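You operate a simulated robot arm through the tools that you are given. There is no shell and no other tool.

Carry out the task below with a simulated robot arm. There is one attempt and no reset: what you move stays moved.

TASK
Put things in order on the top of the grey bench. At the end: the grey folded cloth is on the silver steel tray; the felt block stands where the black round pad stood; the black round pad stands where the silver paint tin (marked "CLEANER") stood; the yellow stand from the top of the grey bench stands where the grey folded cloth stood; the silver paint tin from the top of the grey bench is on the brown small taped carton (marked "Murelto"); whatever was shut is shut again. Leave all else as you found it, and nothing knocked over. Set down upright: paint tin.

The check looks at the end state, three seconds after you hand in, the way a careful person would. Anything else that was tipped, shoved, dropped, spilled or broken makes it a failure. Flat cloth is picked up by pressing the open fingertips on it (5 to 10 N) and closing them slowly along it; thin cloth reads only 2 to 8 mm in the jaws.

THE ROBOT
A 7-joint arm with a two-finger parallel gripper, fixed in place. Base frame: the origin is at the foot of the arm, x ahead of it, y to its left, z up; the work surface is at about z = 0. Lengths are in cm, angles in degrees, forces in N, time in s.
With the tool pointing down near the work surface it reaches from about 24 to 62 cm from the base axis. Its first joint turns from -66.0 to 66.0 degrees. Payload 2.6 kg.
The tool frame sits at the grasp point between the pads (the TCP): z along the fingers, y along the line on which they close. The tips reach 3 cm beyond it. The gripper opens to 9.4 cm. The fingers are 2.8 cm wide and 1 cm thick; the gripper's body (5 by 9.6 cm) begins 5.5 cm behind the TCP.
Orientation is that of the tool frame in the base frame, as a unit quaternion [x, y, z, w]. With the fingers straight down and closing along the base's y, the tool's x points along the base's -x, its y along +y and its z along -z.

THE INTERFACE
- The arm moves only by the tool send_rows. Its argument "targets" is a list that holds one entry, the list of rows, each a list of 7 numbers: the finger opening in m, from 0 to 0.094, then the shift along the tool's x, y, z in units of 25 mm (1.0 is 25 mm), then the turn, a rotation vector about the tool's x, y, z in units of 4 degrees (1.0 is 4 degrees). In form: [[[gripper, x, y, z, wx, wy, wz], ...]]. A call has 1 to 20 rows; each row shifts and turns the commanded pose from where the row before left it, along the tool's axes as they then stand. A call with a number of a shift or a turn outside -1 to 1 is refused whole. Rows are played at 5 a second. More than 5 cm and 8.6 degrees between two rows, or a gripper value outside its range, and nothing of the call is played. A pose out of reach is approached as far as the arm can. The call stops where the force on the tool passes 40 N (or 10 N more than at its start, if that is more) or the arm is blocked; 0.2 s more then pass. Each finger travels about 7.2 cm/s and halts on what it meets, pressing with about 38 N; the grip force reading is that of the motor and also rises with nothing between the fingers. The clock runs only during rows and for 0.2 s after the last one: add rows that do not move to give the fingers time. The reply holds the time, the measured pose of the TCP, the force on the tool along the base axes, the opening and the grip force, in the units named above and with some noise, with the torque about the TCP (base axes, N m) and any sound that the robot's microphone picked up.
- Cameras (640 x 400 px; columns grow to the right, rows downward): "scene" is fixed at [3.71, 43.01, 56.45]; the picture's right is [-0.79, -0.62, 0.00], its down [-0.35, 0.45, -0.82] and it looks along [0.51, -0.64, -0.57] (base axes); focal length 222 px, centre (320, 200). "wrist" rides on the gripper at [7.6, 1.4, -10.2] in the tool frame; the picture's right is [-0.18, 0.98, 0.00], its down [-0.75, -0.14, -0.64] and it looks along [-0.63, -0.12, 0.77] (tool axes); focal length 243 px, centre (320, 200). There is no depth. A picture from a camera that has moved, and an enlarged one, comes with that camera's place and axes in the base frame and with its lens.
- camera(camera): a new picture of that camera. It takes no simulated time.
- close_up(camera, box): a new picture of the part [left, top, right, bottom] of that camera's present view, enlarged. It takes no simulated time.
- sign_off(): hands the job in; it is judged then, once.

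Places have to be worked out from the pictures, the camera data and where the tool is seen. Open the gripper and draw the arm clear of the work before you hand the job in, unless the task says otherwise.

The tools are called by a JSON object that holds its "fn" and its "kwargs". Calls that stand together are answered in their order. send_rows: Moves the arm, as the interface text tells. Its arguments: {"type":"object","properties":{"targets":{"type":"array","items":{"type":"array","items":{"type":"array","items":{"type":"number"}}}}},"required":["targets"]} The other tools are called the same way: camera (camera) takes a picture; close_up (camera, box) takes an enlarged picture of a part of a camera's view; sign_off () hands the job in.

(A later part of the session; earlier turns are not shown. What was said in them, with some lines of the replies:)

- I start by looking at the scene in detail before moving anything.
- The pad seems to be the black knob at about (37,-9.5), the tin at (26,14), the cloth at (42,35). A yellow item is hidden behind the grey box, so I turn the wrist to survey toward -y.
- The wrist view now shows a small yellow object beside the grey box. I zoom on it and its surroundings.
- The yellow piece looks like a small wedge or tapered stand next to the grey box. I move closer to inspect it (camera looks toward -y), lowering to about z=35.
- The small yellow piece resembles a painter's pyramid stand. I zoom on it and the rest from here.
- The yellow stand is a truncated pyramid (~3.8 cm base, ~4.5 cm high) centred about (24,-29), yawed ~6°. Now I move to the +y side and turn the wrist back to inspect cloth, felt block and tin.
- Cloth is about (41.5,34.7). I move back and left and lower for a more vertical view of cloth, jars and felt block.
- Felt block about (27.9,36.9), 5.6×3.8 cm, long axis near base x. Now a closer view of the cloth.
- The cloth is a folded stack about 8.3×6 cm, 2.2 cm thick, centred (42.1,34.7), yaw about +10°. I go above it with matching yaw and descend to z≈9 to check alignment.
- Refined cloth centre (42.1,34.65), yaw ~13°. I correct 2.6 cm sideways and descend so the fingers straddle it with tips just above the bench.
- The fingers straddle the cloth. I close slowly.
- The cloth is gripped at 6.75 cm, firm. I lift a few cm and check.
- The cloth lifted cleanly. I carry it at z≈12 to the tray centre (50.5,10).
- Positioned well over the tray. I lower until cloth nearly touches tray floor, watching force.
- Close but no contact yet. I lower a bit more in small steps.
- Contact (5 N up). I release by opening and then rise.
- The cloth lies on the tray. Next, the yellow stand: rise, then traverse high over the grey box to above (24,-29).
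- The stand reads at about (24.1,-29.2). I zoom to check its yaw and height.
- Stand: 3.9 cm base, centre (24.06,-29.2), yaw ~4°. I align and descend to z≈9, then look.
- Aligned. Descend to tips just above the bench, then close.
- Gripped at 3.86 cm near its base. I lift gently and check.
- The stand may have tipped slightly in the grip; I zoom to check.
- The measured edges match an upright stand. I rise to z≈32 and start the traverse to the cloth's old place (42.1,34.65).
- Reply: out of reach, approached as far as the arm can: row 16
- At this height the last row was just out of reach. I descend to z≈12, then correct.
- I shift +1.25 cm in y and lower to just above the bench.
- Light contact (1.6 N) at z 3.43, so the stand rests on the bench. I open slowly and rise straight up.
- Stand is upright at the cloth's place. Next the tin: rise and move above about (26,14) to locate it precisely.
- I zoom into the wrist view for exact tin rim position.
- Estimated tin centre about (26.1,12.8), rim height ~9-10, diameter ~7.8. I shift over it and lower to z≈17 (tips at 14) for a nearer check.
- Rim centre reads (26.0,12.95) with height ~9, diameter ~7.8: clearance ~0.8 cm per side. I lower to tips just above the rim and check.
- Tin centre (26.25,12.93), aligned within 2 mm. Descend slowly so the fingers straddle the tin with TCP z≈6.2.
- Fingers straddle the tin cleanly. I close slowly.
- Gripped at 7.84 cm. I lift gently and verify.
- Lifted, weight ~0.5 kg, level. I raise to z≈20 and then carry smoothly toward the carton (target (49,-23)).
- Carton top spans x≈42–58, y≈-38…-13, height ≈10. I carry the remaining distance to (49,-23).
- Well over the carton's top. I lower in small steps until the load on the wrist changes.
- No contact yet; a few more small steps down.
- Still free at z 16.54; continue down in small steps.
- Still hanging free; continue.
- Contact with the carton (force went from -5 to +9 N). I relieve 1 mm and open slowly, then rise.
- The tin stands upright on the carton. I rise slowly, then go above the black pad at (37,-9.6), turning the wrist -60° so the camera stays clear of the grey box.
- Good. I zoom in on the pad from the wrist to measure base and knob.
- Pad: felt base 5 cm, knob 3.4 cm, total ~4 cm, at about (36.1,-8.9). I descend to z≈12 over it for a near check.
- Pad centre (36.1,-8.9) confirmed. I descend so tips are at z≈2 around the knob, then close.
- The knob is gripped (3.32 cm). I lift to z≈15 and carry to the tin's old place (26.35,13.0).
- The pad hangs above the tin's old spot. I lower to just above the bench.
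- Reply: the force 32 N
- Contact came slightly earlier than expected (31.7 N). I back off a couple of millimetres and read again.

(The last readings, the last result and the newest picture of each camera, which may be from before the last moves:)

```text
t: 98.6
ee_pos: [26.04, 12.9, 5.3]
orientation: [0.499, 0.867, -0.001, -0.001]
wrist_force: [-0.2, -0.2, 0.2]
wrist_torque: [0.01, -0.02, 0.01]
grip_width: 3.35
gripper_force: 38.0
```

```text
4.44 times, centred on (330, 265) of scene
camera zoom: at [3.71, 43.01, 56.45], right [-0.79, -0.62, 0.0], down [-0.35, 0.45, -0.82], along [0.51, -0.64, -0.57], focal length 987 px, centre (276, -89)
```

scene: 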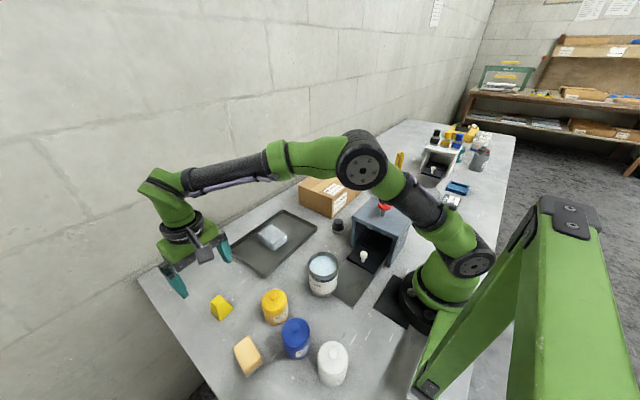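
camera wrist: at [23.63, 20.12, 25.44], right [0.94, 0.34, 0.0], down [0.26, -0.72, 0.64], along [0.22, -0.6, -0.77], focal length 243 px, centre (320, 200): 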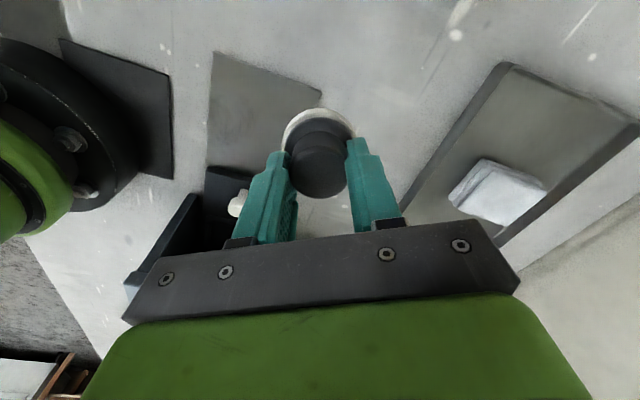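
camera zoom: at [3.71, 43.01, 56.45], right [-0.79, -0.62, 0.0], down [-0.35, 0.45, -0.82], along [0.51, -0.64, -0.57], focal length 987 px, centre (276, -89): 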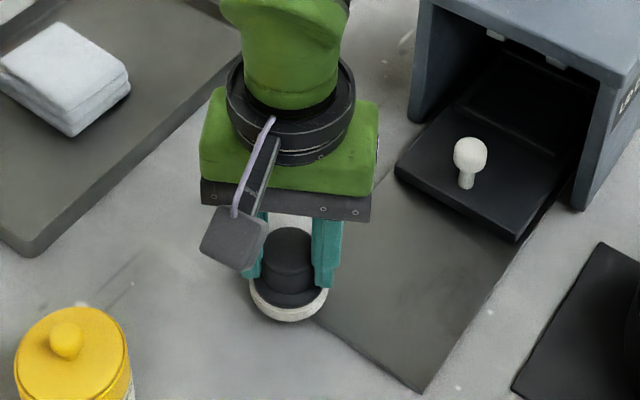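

Load is now ~0, the pad barely off or touching the bench. I release by opening and rise.

{"fn": "send_rows", "kwargs": {"targets": [[[0.015, 0, 0, 0.03, 0, 0, 0], [0.034, 0, 0, 0, 0, 0, 0], [0.04, 0, 0, 0, 0, 0, 0], [0.05, 0, 0, 0, 0, 0, 0], [0.07, 0, 0, 0, 0, 0, 0], [0.07, 0, 0, 0, 0, 0, 0], [0.07, 0, 0, -0.4, 0, 0, 0], [0.07, 0, 0, -1, 0, 0, 0], [0.07, 0, 0, -1, 0, 0, 0], [0.07, 0, 0, -1, 0, 0, 0], [0.07, 0, 0, -1, 0, 0, 0], [0.07, 0, 0, -1, 0, 0, 0], [0.07, 0, 0, -1, 0, 0, 0], [0.07, 0, 0, 0, 0, 0, 0]]]}}

{"fn": "camera", "kwargs": {"camera": "wrist"}}

{"fn": "close_up", "kwargs": {"camera": "scene", "box": [280, 220, 380, 310]}}

```text
t: 101.6
ee_pos: [26.23, 12.97, 21.33]
orientation: [0.499, 0.867, 0.0, 0.0]
wrist_force: [-0.1, 0.5, -0.9]
wrist_torque: [-0.02, -0.02, 0.0]
grip_width: 7.01
gripper_force: 0.1
```

```text
taken
camera wrist: at [23.55, 20.15, 31.46], right [0.94, 0.34, 0.0], down [0.26, -0.72, 0.64], along [0.22, -0.6, -0.77], focal length 243 px, centre (320, 200)
```

wrist: 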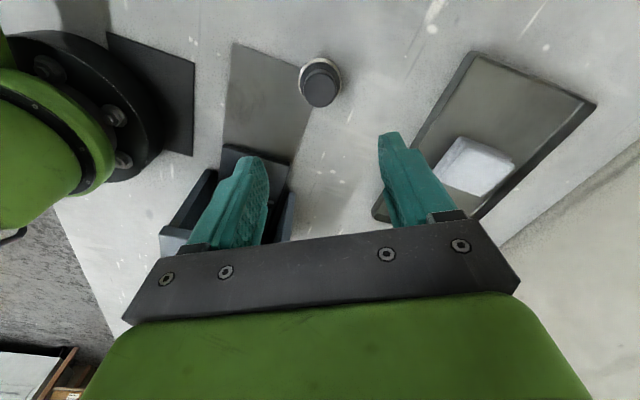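

```text
4.44 times, centred on (330, 265) of scene
camera zoom: at [3.71, 43.01, 56.45], right [-0.79, -0.62, 0.0], down [-0.35, 0.45, -0.82], along [0.51, -0.64, -0.57], focal length 987 px, centre (276, -89)
```

zoom: 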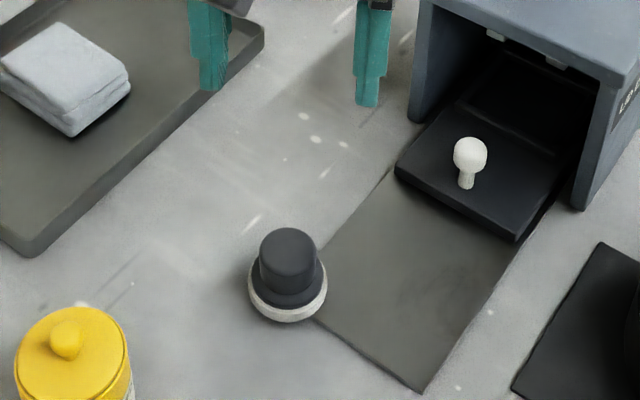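

The pad stands on the tin's old spot (matches original base centre within ~1 px). Next the felt block: turn the wrist to about -8° and move over (27.9,36.9).

{"fn": "send_rows", "kwargs": {"targets": [[[0.094, 0, 0, -0.5, 0, 0, -1], [0.094, 0, 0, 0, 0, 0, -1], [0.094, 0, 0, 0, 0, 0, -1], [0.094, 0, 0, 0, 0, 0, -1], [0.094, 0, 0, 0, 0, 0, -1], [0.094, 0, 0, 0, 0, 0, -1], [0.094, 0, 0, 0, 0, 0, -1], [0.094, 0, 0, 0, 0, 0, -1], [0.094, 0, 0, 0, 0, 0, -1], [0.094, 0, 0, 0, 0, 0, -1], [0.094, 0, 0, 0, 0, 0, -1], [0.094, 0, 0, 0, 0, 0, -1], [0.094, 0, 0, 0, 0, 0, -1]]]}}

{"fn": "send_rows", "kwargs": {"targets": [[[0.094, 0.066, 0.956, 0, 0, 0, 0], [0.094, 0.066, 0.956, 0, 0, 0, 0], [0.094, 0.066, 0.956, 0, 0, 0, 0], [0.094, 0.066, 0.956, 0, 0, 0, 0], [0.094, 0.066, 0.956, 0, 0, 0, 0], [0.094, 0.066, 0.956, 0, 0, 0, 0], [0.094, 0.066, 0.956, 0, 0, 0, 0], [0.094, 0.066, 0.956, 0, 0, 0, 0], [0.094, 0.066, 0.956, 0, 0, 0, 0], [0.094, 0.066, 0.956, 0, 0, 0, 0], [0.094, 0, 0, 0, 0, 0, 0]]]}}

{"fn": "camera", "kwargs": {"camera": "wrist"}}

{"fn": "camera", "kwargs": {"camera": "scene"}}

```text
t: 104.4
ee_pos: [26.32, 12.93, 22.61]
orientation: [0.068, 0.998, 0.0, 0.0]
wrist_force: [-0.7, -0.6, -0.3]
wrist_torque: [-0.02, 0.03, 0.01]
grip_width: 9.41
gripper_force: 0.1
```

```text
t: 106.8
ee_pos: [27.79, 36.79, 22.7]
orientation: [0.068, 0.998, 0.0, 0.0]
wrist_force: [0.1, -0.7, 0.4]
wrist_torque: [-0.01, -0.01, -0.03]
grip_width: 9.39
gripper_force: 0.0
```

```text
taken
camera wrist: at [20.39, 39.27, 32.74], right [0.32, 0.95, 0.0], down [0.73, -0.24, 0.64], along [0.61, -0.2, -0.77], focal length 243 px, centre (320, 200)
```

wrist: 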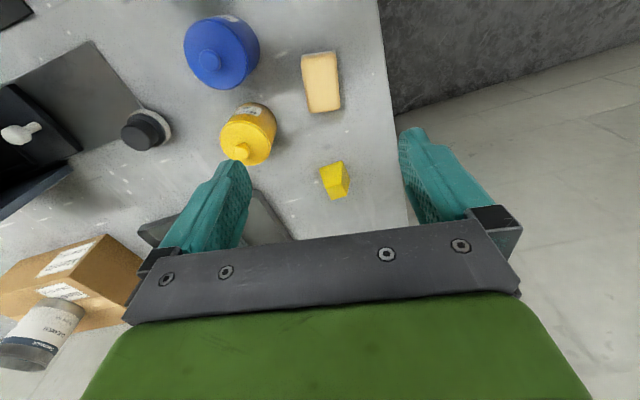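

```text
taken
```

scene: 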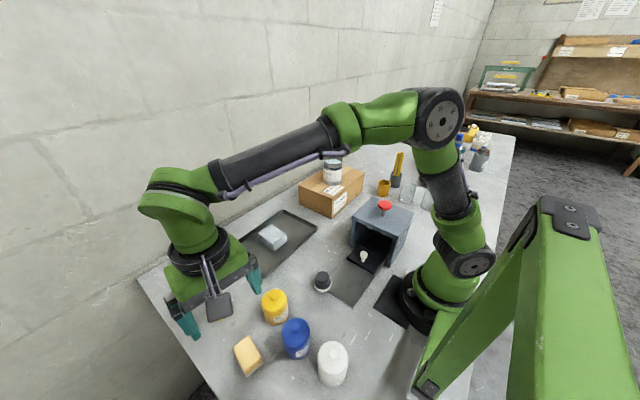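

I zoom on the felt block to refine position and yaw.

{"fn": "close_up", "kwargs": {"camera": "wrist", "box": [270, 30, 370, 130]}}

{"fn": "close_up", "kwargs": {"camera": "scene", "box": [215, 320, 285, 390]}}

```text
4.00 times, centred on (320, 80) of wrist
camera zoom: at [20.39, 39.27, 32.74], right [0.32, 0.95, 0.0], down [0.73, -0.24, 0.64], along [0.61, -0.2, -0.77], focal length 970 px, centre (320, 680)
```

zoom: 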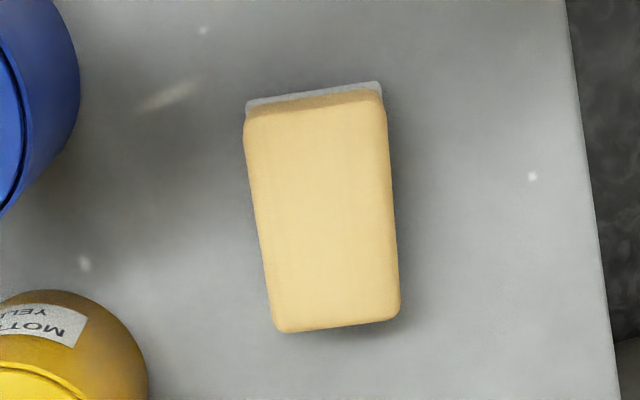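

```text
5.71 times, centred on (250, 355) of scene
camera zoom: at [3.71, 43.01, 56.45], right [-0.79, -0.62, 0.0], down [-0.35, 0.45, -0.82], along [0.51, -0.64, -0.57], focal length 1269 px, centre (720, -686)
```

zoom: 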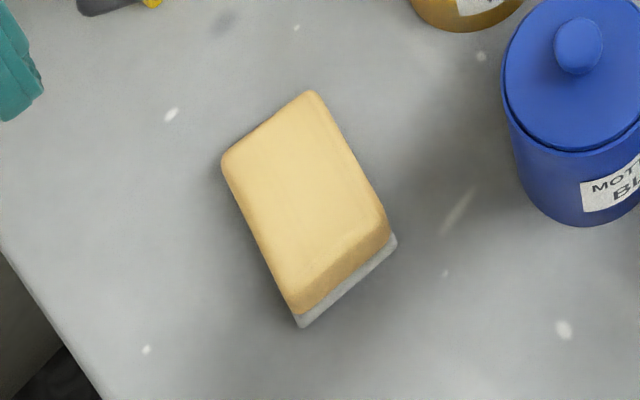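

Felt block centre (27.9,37.05), yaw -11°, 6×3.75 cm. I narrow the gripper to 7 cm (jars are near), align and descend around it.

{"fn": "send_rows", "kwargs": {"targets": [[[0.07, -0.02, 0.11, 0, 0, 0, 0.88], [0.07, 0, 0, 1, 0, 0, 0], [0.07, 0, 0, 1, 0, 0, 0], [0.07, 0, 0, 1, 0, 0, 0], [0.07, 0, 0, 1, 0, 0, 0], [0.07, 0, 0, 1, 0, 0, 0], [0.07, 0, 0, 0.6, 0, 0, 0], [0.07, 0, 0, 0, 0, 0, 0]]]}}

{"fn": "camera", "kwargs": {"camera": "wrist"}}

{"fn": "close_up", "kwargs": {"camera": "scene", "box": [190, 270, 330, 390]}}

```text
t: 108.6
ee_pos: [27.91, 37.15, 8.51]
orientation: [0.098, 0.995, -0.001, 0.0]
wrist_force: [0.8, 1.0, 0.5]
wrist_torque: [0.01, -0.01, 0.01]
grip_width: 6.98
gripper_force: 0.0
```

```text
taken
camera wrist: at [20.7, 39.98, 18.65], right [0.37, 0.93, 0.0], down [0.71, -0.29, 0.64], along [0.6, -0.24, -0.77], focal length 243 px, centre (320, 200)
```

wrist: 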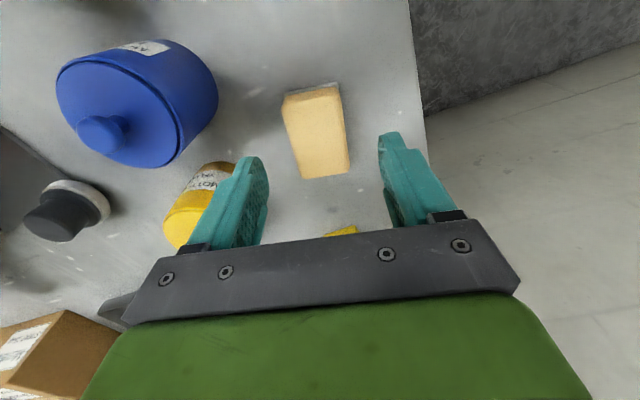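

```text
3.33 times, centred on (260, 330) of scene
camera zoom: at [3.71, 43.01, 56.45], right [-0.79, -0.62, 0.0], down [-0.35, 0.45, -0.82], along [0.51, -0.64, -0.57], focal length 740 px, centre (520, -233)
```

zoom: 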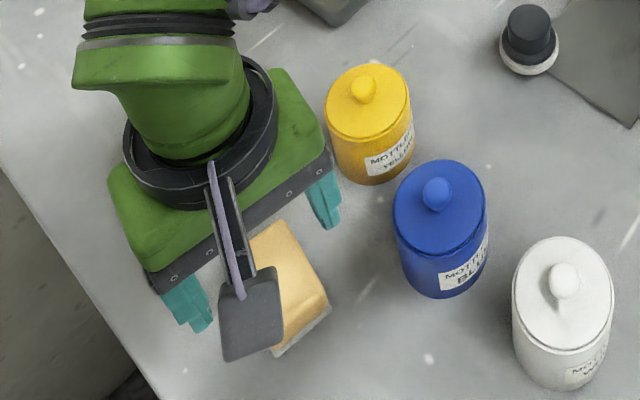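

Aligned with clear gaps to the jars. Descend to tips just above the bench and close.

{"fn": "send_rows", "kwargs": {"targets": [[[0.07, 0, 0, 0.6, 0, 0, 0], [0.07, 0, 0, 0.6, 0, 0, 0], [0.07, 0, 0, 0.5, 0, 0, 0], [0.07, 0, 0, 0.3, 0, 0, 0], [0.07, 0, 0, 0, 0, 0, 0], [0.06, 0, 0, 0, 0, 0, 0], [0.05, 0, 0, 0, 0, 0, 0], [0.043, 0, 0, 0, 0, 0, 0], [0.038, 0, 0, 0, 0, 0, 0], [0.034, 0, 0, 0, 0, 0, 0], [0.03, 0, 0, 0, 0, 0, 0], [0.025, 0, 0, 0, 0, 0, 0], [0.025, 0, 0, 0, 0, 0, 0]]]}}

{"fn": "camera", "kwargs": {"camera": "wrist"}}

```text
t: 111.4
ee_pos: [27.74, 37.27, 3.68]
orientation: [0.099, 0.995, 0.001, 0.001]
wrist_force: [-1.3, -0.2, 15.8]
wrist_torque: [-0.07, 0.07, -0.02]
grip_width: 3.92
gripper_force: 38.1
```

```text
taken
camera wrist: at [20.62, 40.0, 13.79], right [0.37, 0.93, 0.0], down [0.71, -0.29, 0.64], along [0.6, -0.24, -0.77], focal length 243 px, centre (320, 200)
```

wrist: 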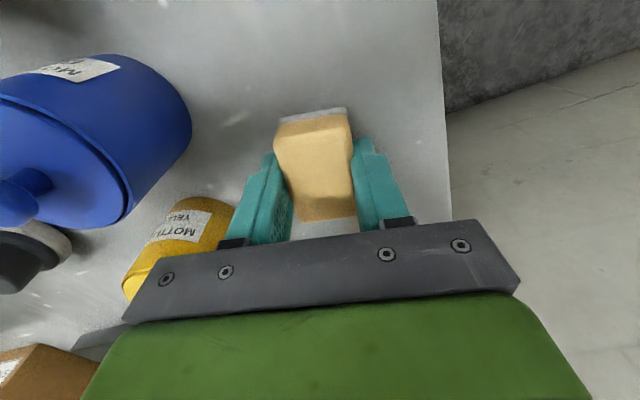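

Gripped at 3.92 cm with a 16 N upward reaction (tips probably touching the felt/bench). I lift gently and check.

{"fn": "send_rows", "kwargs": {"targets": [[[0.025, 0, 0, -0.1, 0, 0, 0], [0.025, 0, 0, -0.2, 0, 0, 0], [0.025, 0, 0, -0.4, 0, 0, 0], [0.025, 0, 0, -0.6, 0, 0, 0], [0.025, 0, 0, -0.8, 0, 0, 0], [0.025, 0, 0, -0.8, 0, 0, 0], [0.025, 0, 0, 0, 0, 0, 0]]]}}

{"fn": "camera", "kwargs": {"camera": "wrist"}}

{"fn": "close_up", "kwargs": {"camera": "scene", "box": [190, 270, 330, 390]}}

```text
t: 113.0
ee_pos: [27.86, 37.14, 10.86]
orientation: [0.099, 0.995, 0.0, -0.001]
wrist_force: [-0.3, 0.2, -0.4]
wrist_torque: [-0.01, 0.0, 0.0]
grip_width: 3.89
gripper_force: 38.1
```

```text
taken
camera wrist: at [20.63, 39.97, 21.0], right [0.37, 0.93, 0.0], down [0.71, -0.29, 0.64], along [0.6, -0.24, -0.77], focal length 243 px, centre (320, 200)
```

wrist: 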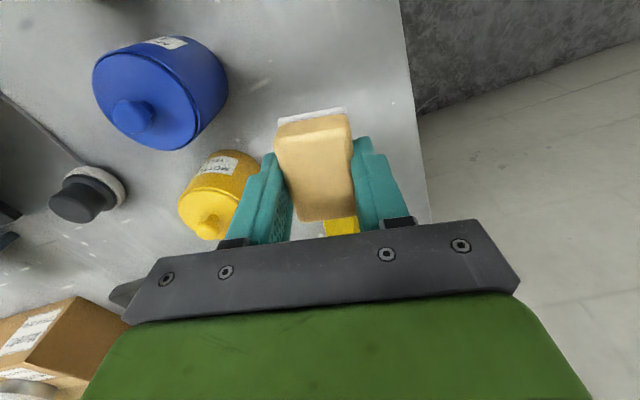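

```text
3.33 times, centred on (260, 330) of scene
camera zoom: at [3.71, 43.01, 56.45], right [-0.79, -0.62, 0.0], down [-0.35, 0.45, -0.82], along [0.51, -0.64, -0.57], focal length 740 px, centre (520, -233)
```

zoom: 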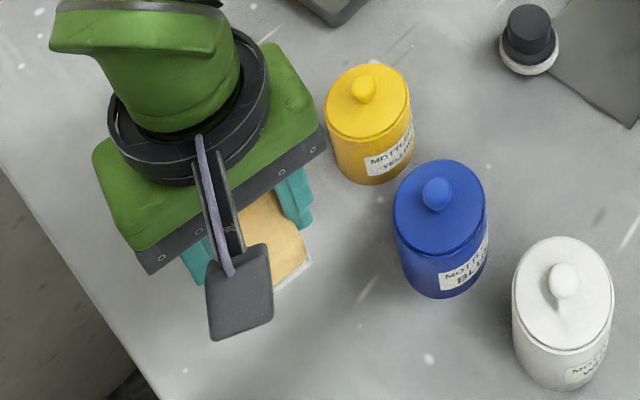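

The block is held firmly. I rise to z≈22 and carry it toward the pad's old place (36.15,-8.9).

{"fn": "send_rows", "kwargs": {"targets": [[[0.025, 0, 0, -0.9, 0, 0, 0], [0.025, 0, 0, -0.9, 0, 0, 0], [0.025, 0, 0, -0.9, 0, 0, 0], [0.025, 0, 0, -0.9, 0, 0, 0], [0.025, 0, 0, -0.9, 0, 0, 0], [0.025, -0.383, -0.967, 0, 0, 0, 0], [0.025, -0.383, -0.967, 0, 0, 0, 0], [0.025, -0.383, -0.967, 0, 0, 0, 0], [0.025, -0.383, -0.967, 0, 0, 0, 0], [0.025, -0.383, -0.967, 0, 0, 0, 0], [0.025, -0.383, -0.967, 0, 0, 0, 0], [0.025, -0.383, -0.967, 0, 0, 0, 0], [0.025, -0.383, -0.967, 0, 0, 0, 0], [0.025, -0.383, -0.967, 0, 0, 0, 0]]]}}

{"fn": "send_rows", "kwargs": {"targets": [[[0.025, -0.383, -0.967, 0, 0, 0, 0], [0.025, -0.383, -0.967, 0, 0, 0, 0], [0.025, -0.383, -0.967, 0, 0, 0, 0], [0.025, -0.383, -0.967, 0, 0, 0, 0], [0.025, -0.383, -0.967, 0, 0, 0, 0], [0.025, -0.383, -0.967, 0, 0, 0, 0], [0.025, -0.383, -0.967, 0, 0, 0, 0], [0.025, -0.383, -0.967, 0, 0, 0, 0], [0.025, -0.383, -0.967, 0, 0, 0, 0], [0.025, 0, 0, 0, 0, 0, 0]]]}}

{"fn": "send_rows", "kwargs": {"targets": [[[0.025, 0, 0, 0, 0, 0, 1], [0.025, 0, 0, 0, 0, 0, 1], [0.025, 0, 0, 0, 0, 0, 1], [0.025, 0, 0, 0, 0, 0, 1], [0.025, 0, 0, 0, 0, 0, 1], [0.025, 0, 0, 0, 0, 0, 1], [0.025, 0, 0, 0, 0, 0, 1], [0.025, 0, 0, 0, 0, 0, 1], [0.025, 0, 0, 0, 0, 0, 1], [0.025, 0, 0, 0, 0, 0, 1], [0.025, 0, 0, 0, 0, 0, 1], [0.025, 0, 0, 0, 0, 0, 1], [0.025, 0, 0, 0, 0, 0, 0]]]}}

{"fn": "camera", "kwargs": {"camera": "wrist"}}

{"fn": "camera", "kwargs": {"camera": "scene"}}

```text
t: 116.0
ee_pos: [31.96, 13.85, 22.02]
orientation: [0.098, 0.995, -0.001, 0.001]
wrist_force: [0.6, -0.6, -1.2]
wrist_torque: [0.0, 0.0, -0.01]
grip_width: 3.86
gripper_force: 37.8
```

```text
t: 118.2
ee_pos: [36.22, -8.91, 22.22]
orientation: [0.099, 0.995, 0.0, 0.0]
wrist_force: [0.6, 0.5, -1.4]
wrist_torque: [0.01, 0.07, -0.01]
grip_width: 3.87
gripper_force: 38.1
```

```text
t: 121.0
ee_pos: [36.25, -8.95, 22.08]
orientation: [0.495, 0.869, 0.0, 0.0]
wrist_force: [-0.8, 0.1, -1.3]
wrist_torque: [0.0, -0.02, 0.02]
grip_width: 3.87
gripper_force: 37.9
```

```text
taken
camera wrist: at [33.55, -1.75, 32.28], right [0.94, 0.34, 0.0], down [0.26, -0.72, 0.64], along [0.22, -0.6, -0.77], focal length 243 px, centre (320, 200)
```

wrist: 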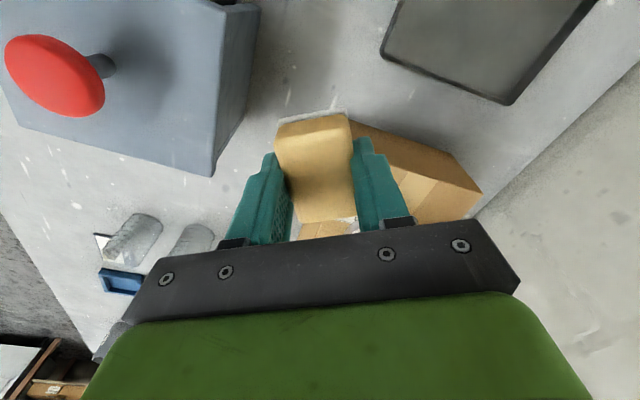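

```text
taken
```

scene: 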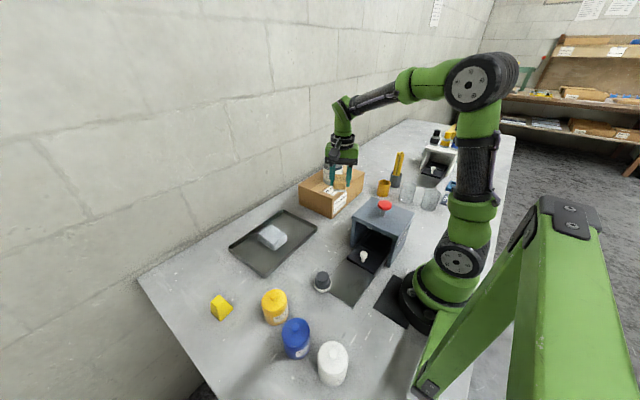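

Block is over the pad's old spot. I lower to about 4 mm above bench, then feel down.

{"fn": "send_rows", "kwargs": {"targets": [[[0.025, 0, 0, 1, 0, 0, 0], [0.025, 0, 0, 1, 0, 0, 0], [0.025, 0, 0, 1, 0, 0, 0], [0.025, 0, 0, 1, 0, 0, 0], [0.025, 0, 0, 1, 0, 0, 0], [0.025, 0, 0, 1, 0, 0, 0], [0.025, 0, 0, 0.7, 0, 0, 0], [0.025, 0, 0, 0.4, 0, 0, 0], [0.025, 0, 0, 0, 0, 0, 0]]]}}

{"fn": "close_up", "kwargs": {"camera": "scene", "box": [290, 170, 410, 260]}}

```text
t: 123.0
ee_pos: [36.12, -8.85, 4.45]
orientation: [0.494, 0.869, 0.0, 0.0]
wrist_force: [0.4, 0.4, -1.0]
wrist_torque: [0.0, -0.03, 0.0]
grip_width: 3.85
gripper_force: 37.7
```

```text
4.44 times, centred on (350, 215) of scene
camera zoom: at [3.71, 43.01, 56.45], right [-0.79, -0.62, 0.0], down [-0.35, 0.45, -0.82], along [0.51, -0.64, -0.57], focal length 987 px, centre (187, 133)
```

zoom: 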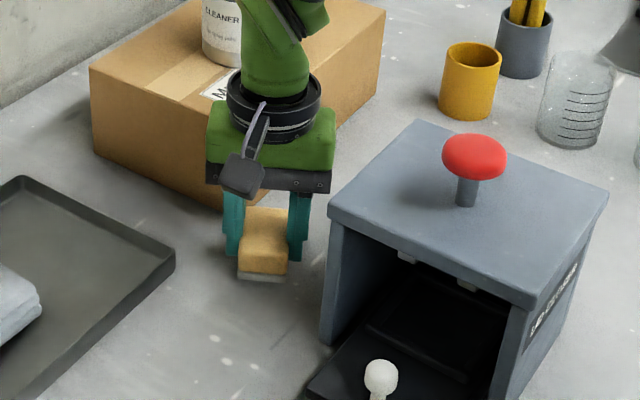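

Free and level, a few mm above the bench. Small steps down until contact.

{"fn": "send_rows", "kwargs": {"targets": [[[0.025, 0, 0, 0.12, 0, 0, 0], [0.025, 0, 0, 0.08, 0, 0, 0], [0.025, 0, 0, 0, 0, 0, 0]]]}}

```text
t: 123.8
ee_pos: [36.19, -8.91, 3.96]
orientation: [0.495, 0.869, 0.0, 0.0]
wrist_force: [0.7, 0.0, 0.2]
wrist_torque: [-0.01, 0.0, -0.03]
grip_width: 3.86
gripper_force: 38.2
```

Load just starting to vanish (0.2 N from -1). One more small step.

{"fn": "send_rows", "kwargs": {"targets": [[[0.025, 0, 0, 0.05, 0, 0, 0], [0.025, 0, 0, 0, 0, 0, 0]]]}}

```text
t: 124.4
ee_pos: [36.01, -8.86, 3.65]
orientation: [0.494, 0.869, 0.0, 0.0]
wrist_force: [-0.2, -0.8, 3.1]
wrist_torque: [0.0, 0.0, 0.01]
grip_width: 3.86
gripper_force: 38.2
```

Light contact (3 N). I open slowly and rise.

{"fn": "send_rows", "kwargs": {"targets": [[[0.039, 0, 0, 0, 0, 0, 0], [0.045, 0, 0, 0, 0, 0, 0], [0.055, 0, 0, 0, 0, 0, 0], [0.07, 0, 0, 0, 0, 0, 0], [0.07, 0, 0, 0, 0, 0, 0], [0.07, 0, 0, -0.4, 0, 0, 0], [0.07, 0, 0, -1, 0, 0, 0], [0.07, 0, 0, -1, 0, 0, 0], [0.07, 0, 0, -1, 0, 0, 0], [0.07, 0, 0, -1, 0, 0, 0], [0.07, 0, 0, -1, 0, 0, 0], [0.07, 0, 0, -1, 0, 0, 0], [0.07, 0, 0, -1, 0, 0, 0], [0.07, 0, 0, -1, 0, 0, 0], [0.094, 0, 0, -1, 0, 0, 0], [0.094, 0, 0, -1, 0, 0, 0], [0.094, 0, 0, 0, 0, 0, 0]]]}}

{"fn": "camera", "kwargs": {"camera": "wrist"}}

{"fn": "camera", "kwargs": {"camera": "scene"}}

{"fn": "close_up", "kwargs": {"camera": "scene", "box": [290, 150, 410, 260]}}

```text
t: 128.0
ee_pos: [36.15, -9.05, 29.68]
orientation: [0.495, 0.869, 0.0, 0.0]
wrist_force: [-1.3, 0.1, -0.4]
wrist_torque: [0.0, 0.03, 0.04]
grip_width: 9.37
gripper_force: 0.0
```

```text
taken
camera wrist: at [33.53, -1.8, 39.85], right [0.94, 0.34, 0.0], down [0.26, -0.72, 0.64], along [0.22, -0.6, -0.77], focal length 243 px, centre (320, 200)
```

wrist: 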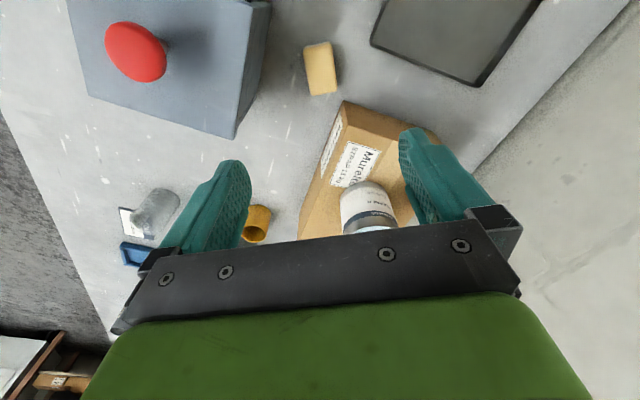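

```text
taken
```

scene: 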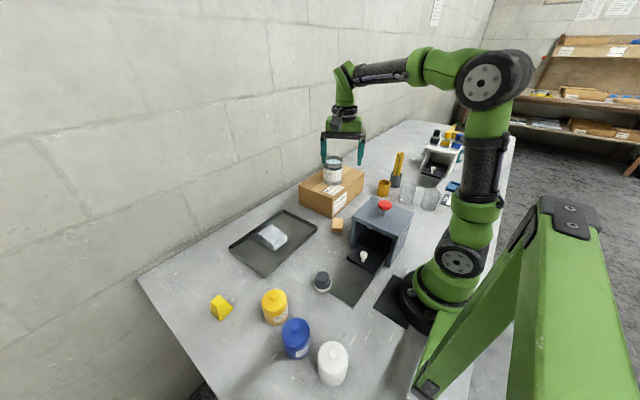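

```text
3.64 times, centred on (350, 205) of scene
camera zoom: at [3.71, 43.01, 56.45], right [-0.79, -0.62, 0.0], down [-0.35, 0.45, -0.82], along [0.51, -0.64, -0.57], focal length 808 px, centre (211, 182)
```

zoom: 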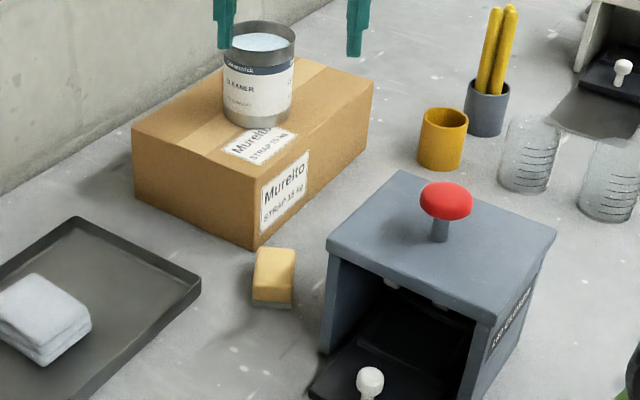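

All five items are placed: cloth in tray, stand at cloth's spot, tin on carton, pad at tin's spot, block at pad's spot; drawer and others unchanged. I draw the arm up and clear.

{"fn": "send_rows", "kwargs": {"targets": [[[0.094, 0, 0, -1, 0, 0, 0], [0.094, 0, 0, -1, 0, 0, 0], [0.094, 0, 0, -1, 0, 0, -1], [0.094, 0.8, 0, -1, 0, 0, -1], [0.094, 0.8, 0, 0, 0, 0, -1], [0.094, 0.8, 0, 0, 0, 0, -1], [0.094, 0.8, 0, 0, 0, 0, -1], [0.094, 0, 0, 0, 0, 0, -1], [0.094, 0, 0, 0, 0, 0, -1], [0.094, 0, 0, 0, 0, 0, -1], [0.094, 0, 0, 0, 0, 0, -1], [0.094, 0, 0, 0, 0, 0, -1], [0.094, 0, 0, 0, 0, 0, 0]]]}}

{"fn": "camera", "kwargs": {"camera": "scene"}}

{"fn": "close_up", "kwargs": {"camera": "scene", "box": [180, 200, 400, 390]}}

{"fn": "camera", "kwargs": {"camera": "wrist"}}

```text
t: 130.8
ee_pos: [31.0, -2.88, 39.76]
orientation: [0.168, 0.986, 0.001, 0.0]
wrist_force: [-0.2, 1.3, -0.2]
wrist_torque: [-0.02, -0.01, 0.01]
grip_width: 9.4
gripper_force: 0.1
```

```text
taken
```

scene: 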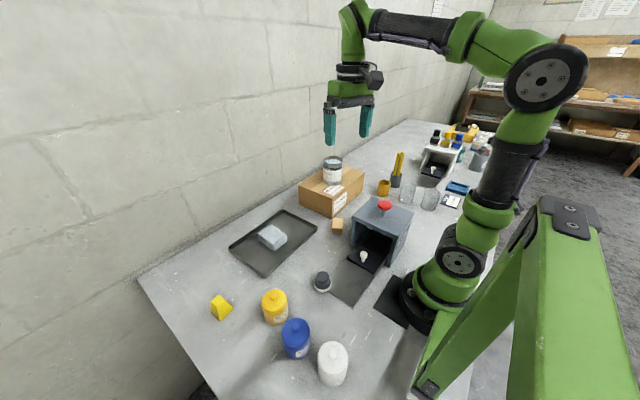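

```text
2.11 times, centred on (290, 295) of scene
camera zoom: at [3.71, 43.01, 56.45], right [-0.79, -0.62, 0.0], down [-0.35, 0.45, -0.82], along [0.51, -0.64, -0.57], focal length 468 px, centre (383, 0)
```

zoom: 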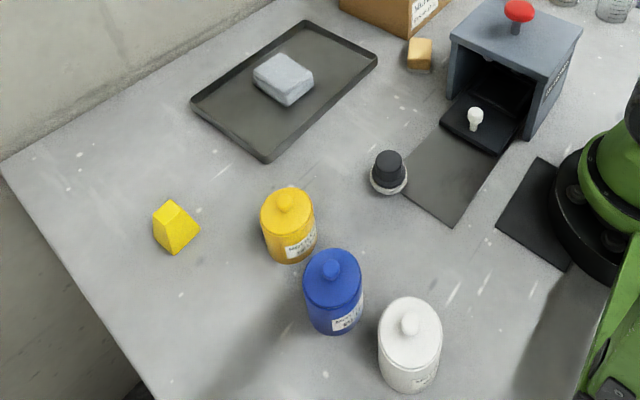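

```text
taken
camera wrist: at [24.31, 0.89, 49.85], right [0.5, 0.87, 0.0], down [0.66, -0.38, 0.64], along [0.56, -0.32, -0.77], focal length 243 px, centre (320, 200)
```

wrist: 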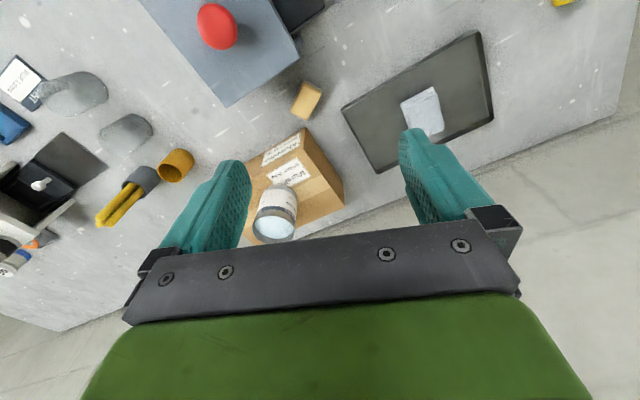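

Every item is where the task asks, the tin is upright, the other objects are unmoved, and the arm is clear with the gripper open. I hand in.

{"fn": "sign_off", "kwargs": {}}

```text
The job is handed in.
```

I moved all five items to the places you named and handed the job in. The last pictures show everything upright and nothing else on the bench shifted.

- **Grey folded cloth:** lies on the silver steel tray, near the middle.
- **Yellow stand:** stands where the cloth was. I took this to be the small yellow tapered block that sat behind the grey box.
- **Silver paint tin ("CLEANER"):** stands upright on the brown "Murelto" carton.
- **Black round pad:** stands where the tin was. By the camera it sits within about a pixel of the tin's old centre.
- **Felt block:** stands where the pad was, turned about 49 degrees from its first orientation. I took it to be the tan block with the felt underside.

I opened nothing, so nothing needed shutting again. While setting the pad down, I pressed it onto the bench with about 32 N before backing off. It stands level, and the pictures show no damage.

The arm is raised clear of the work with the gripper open.
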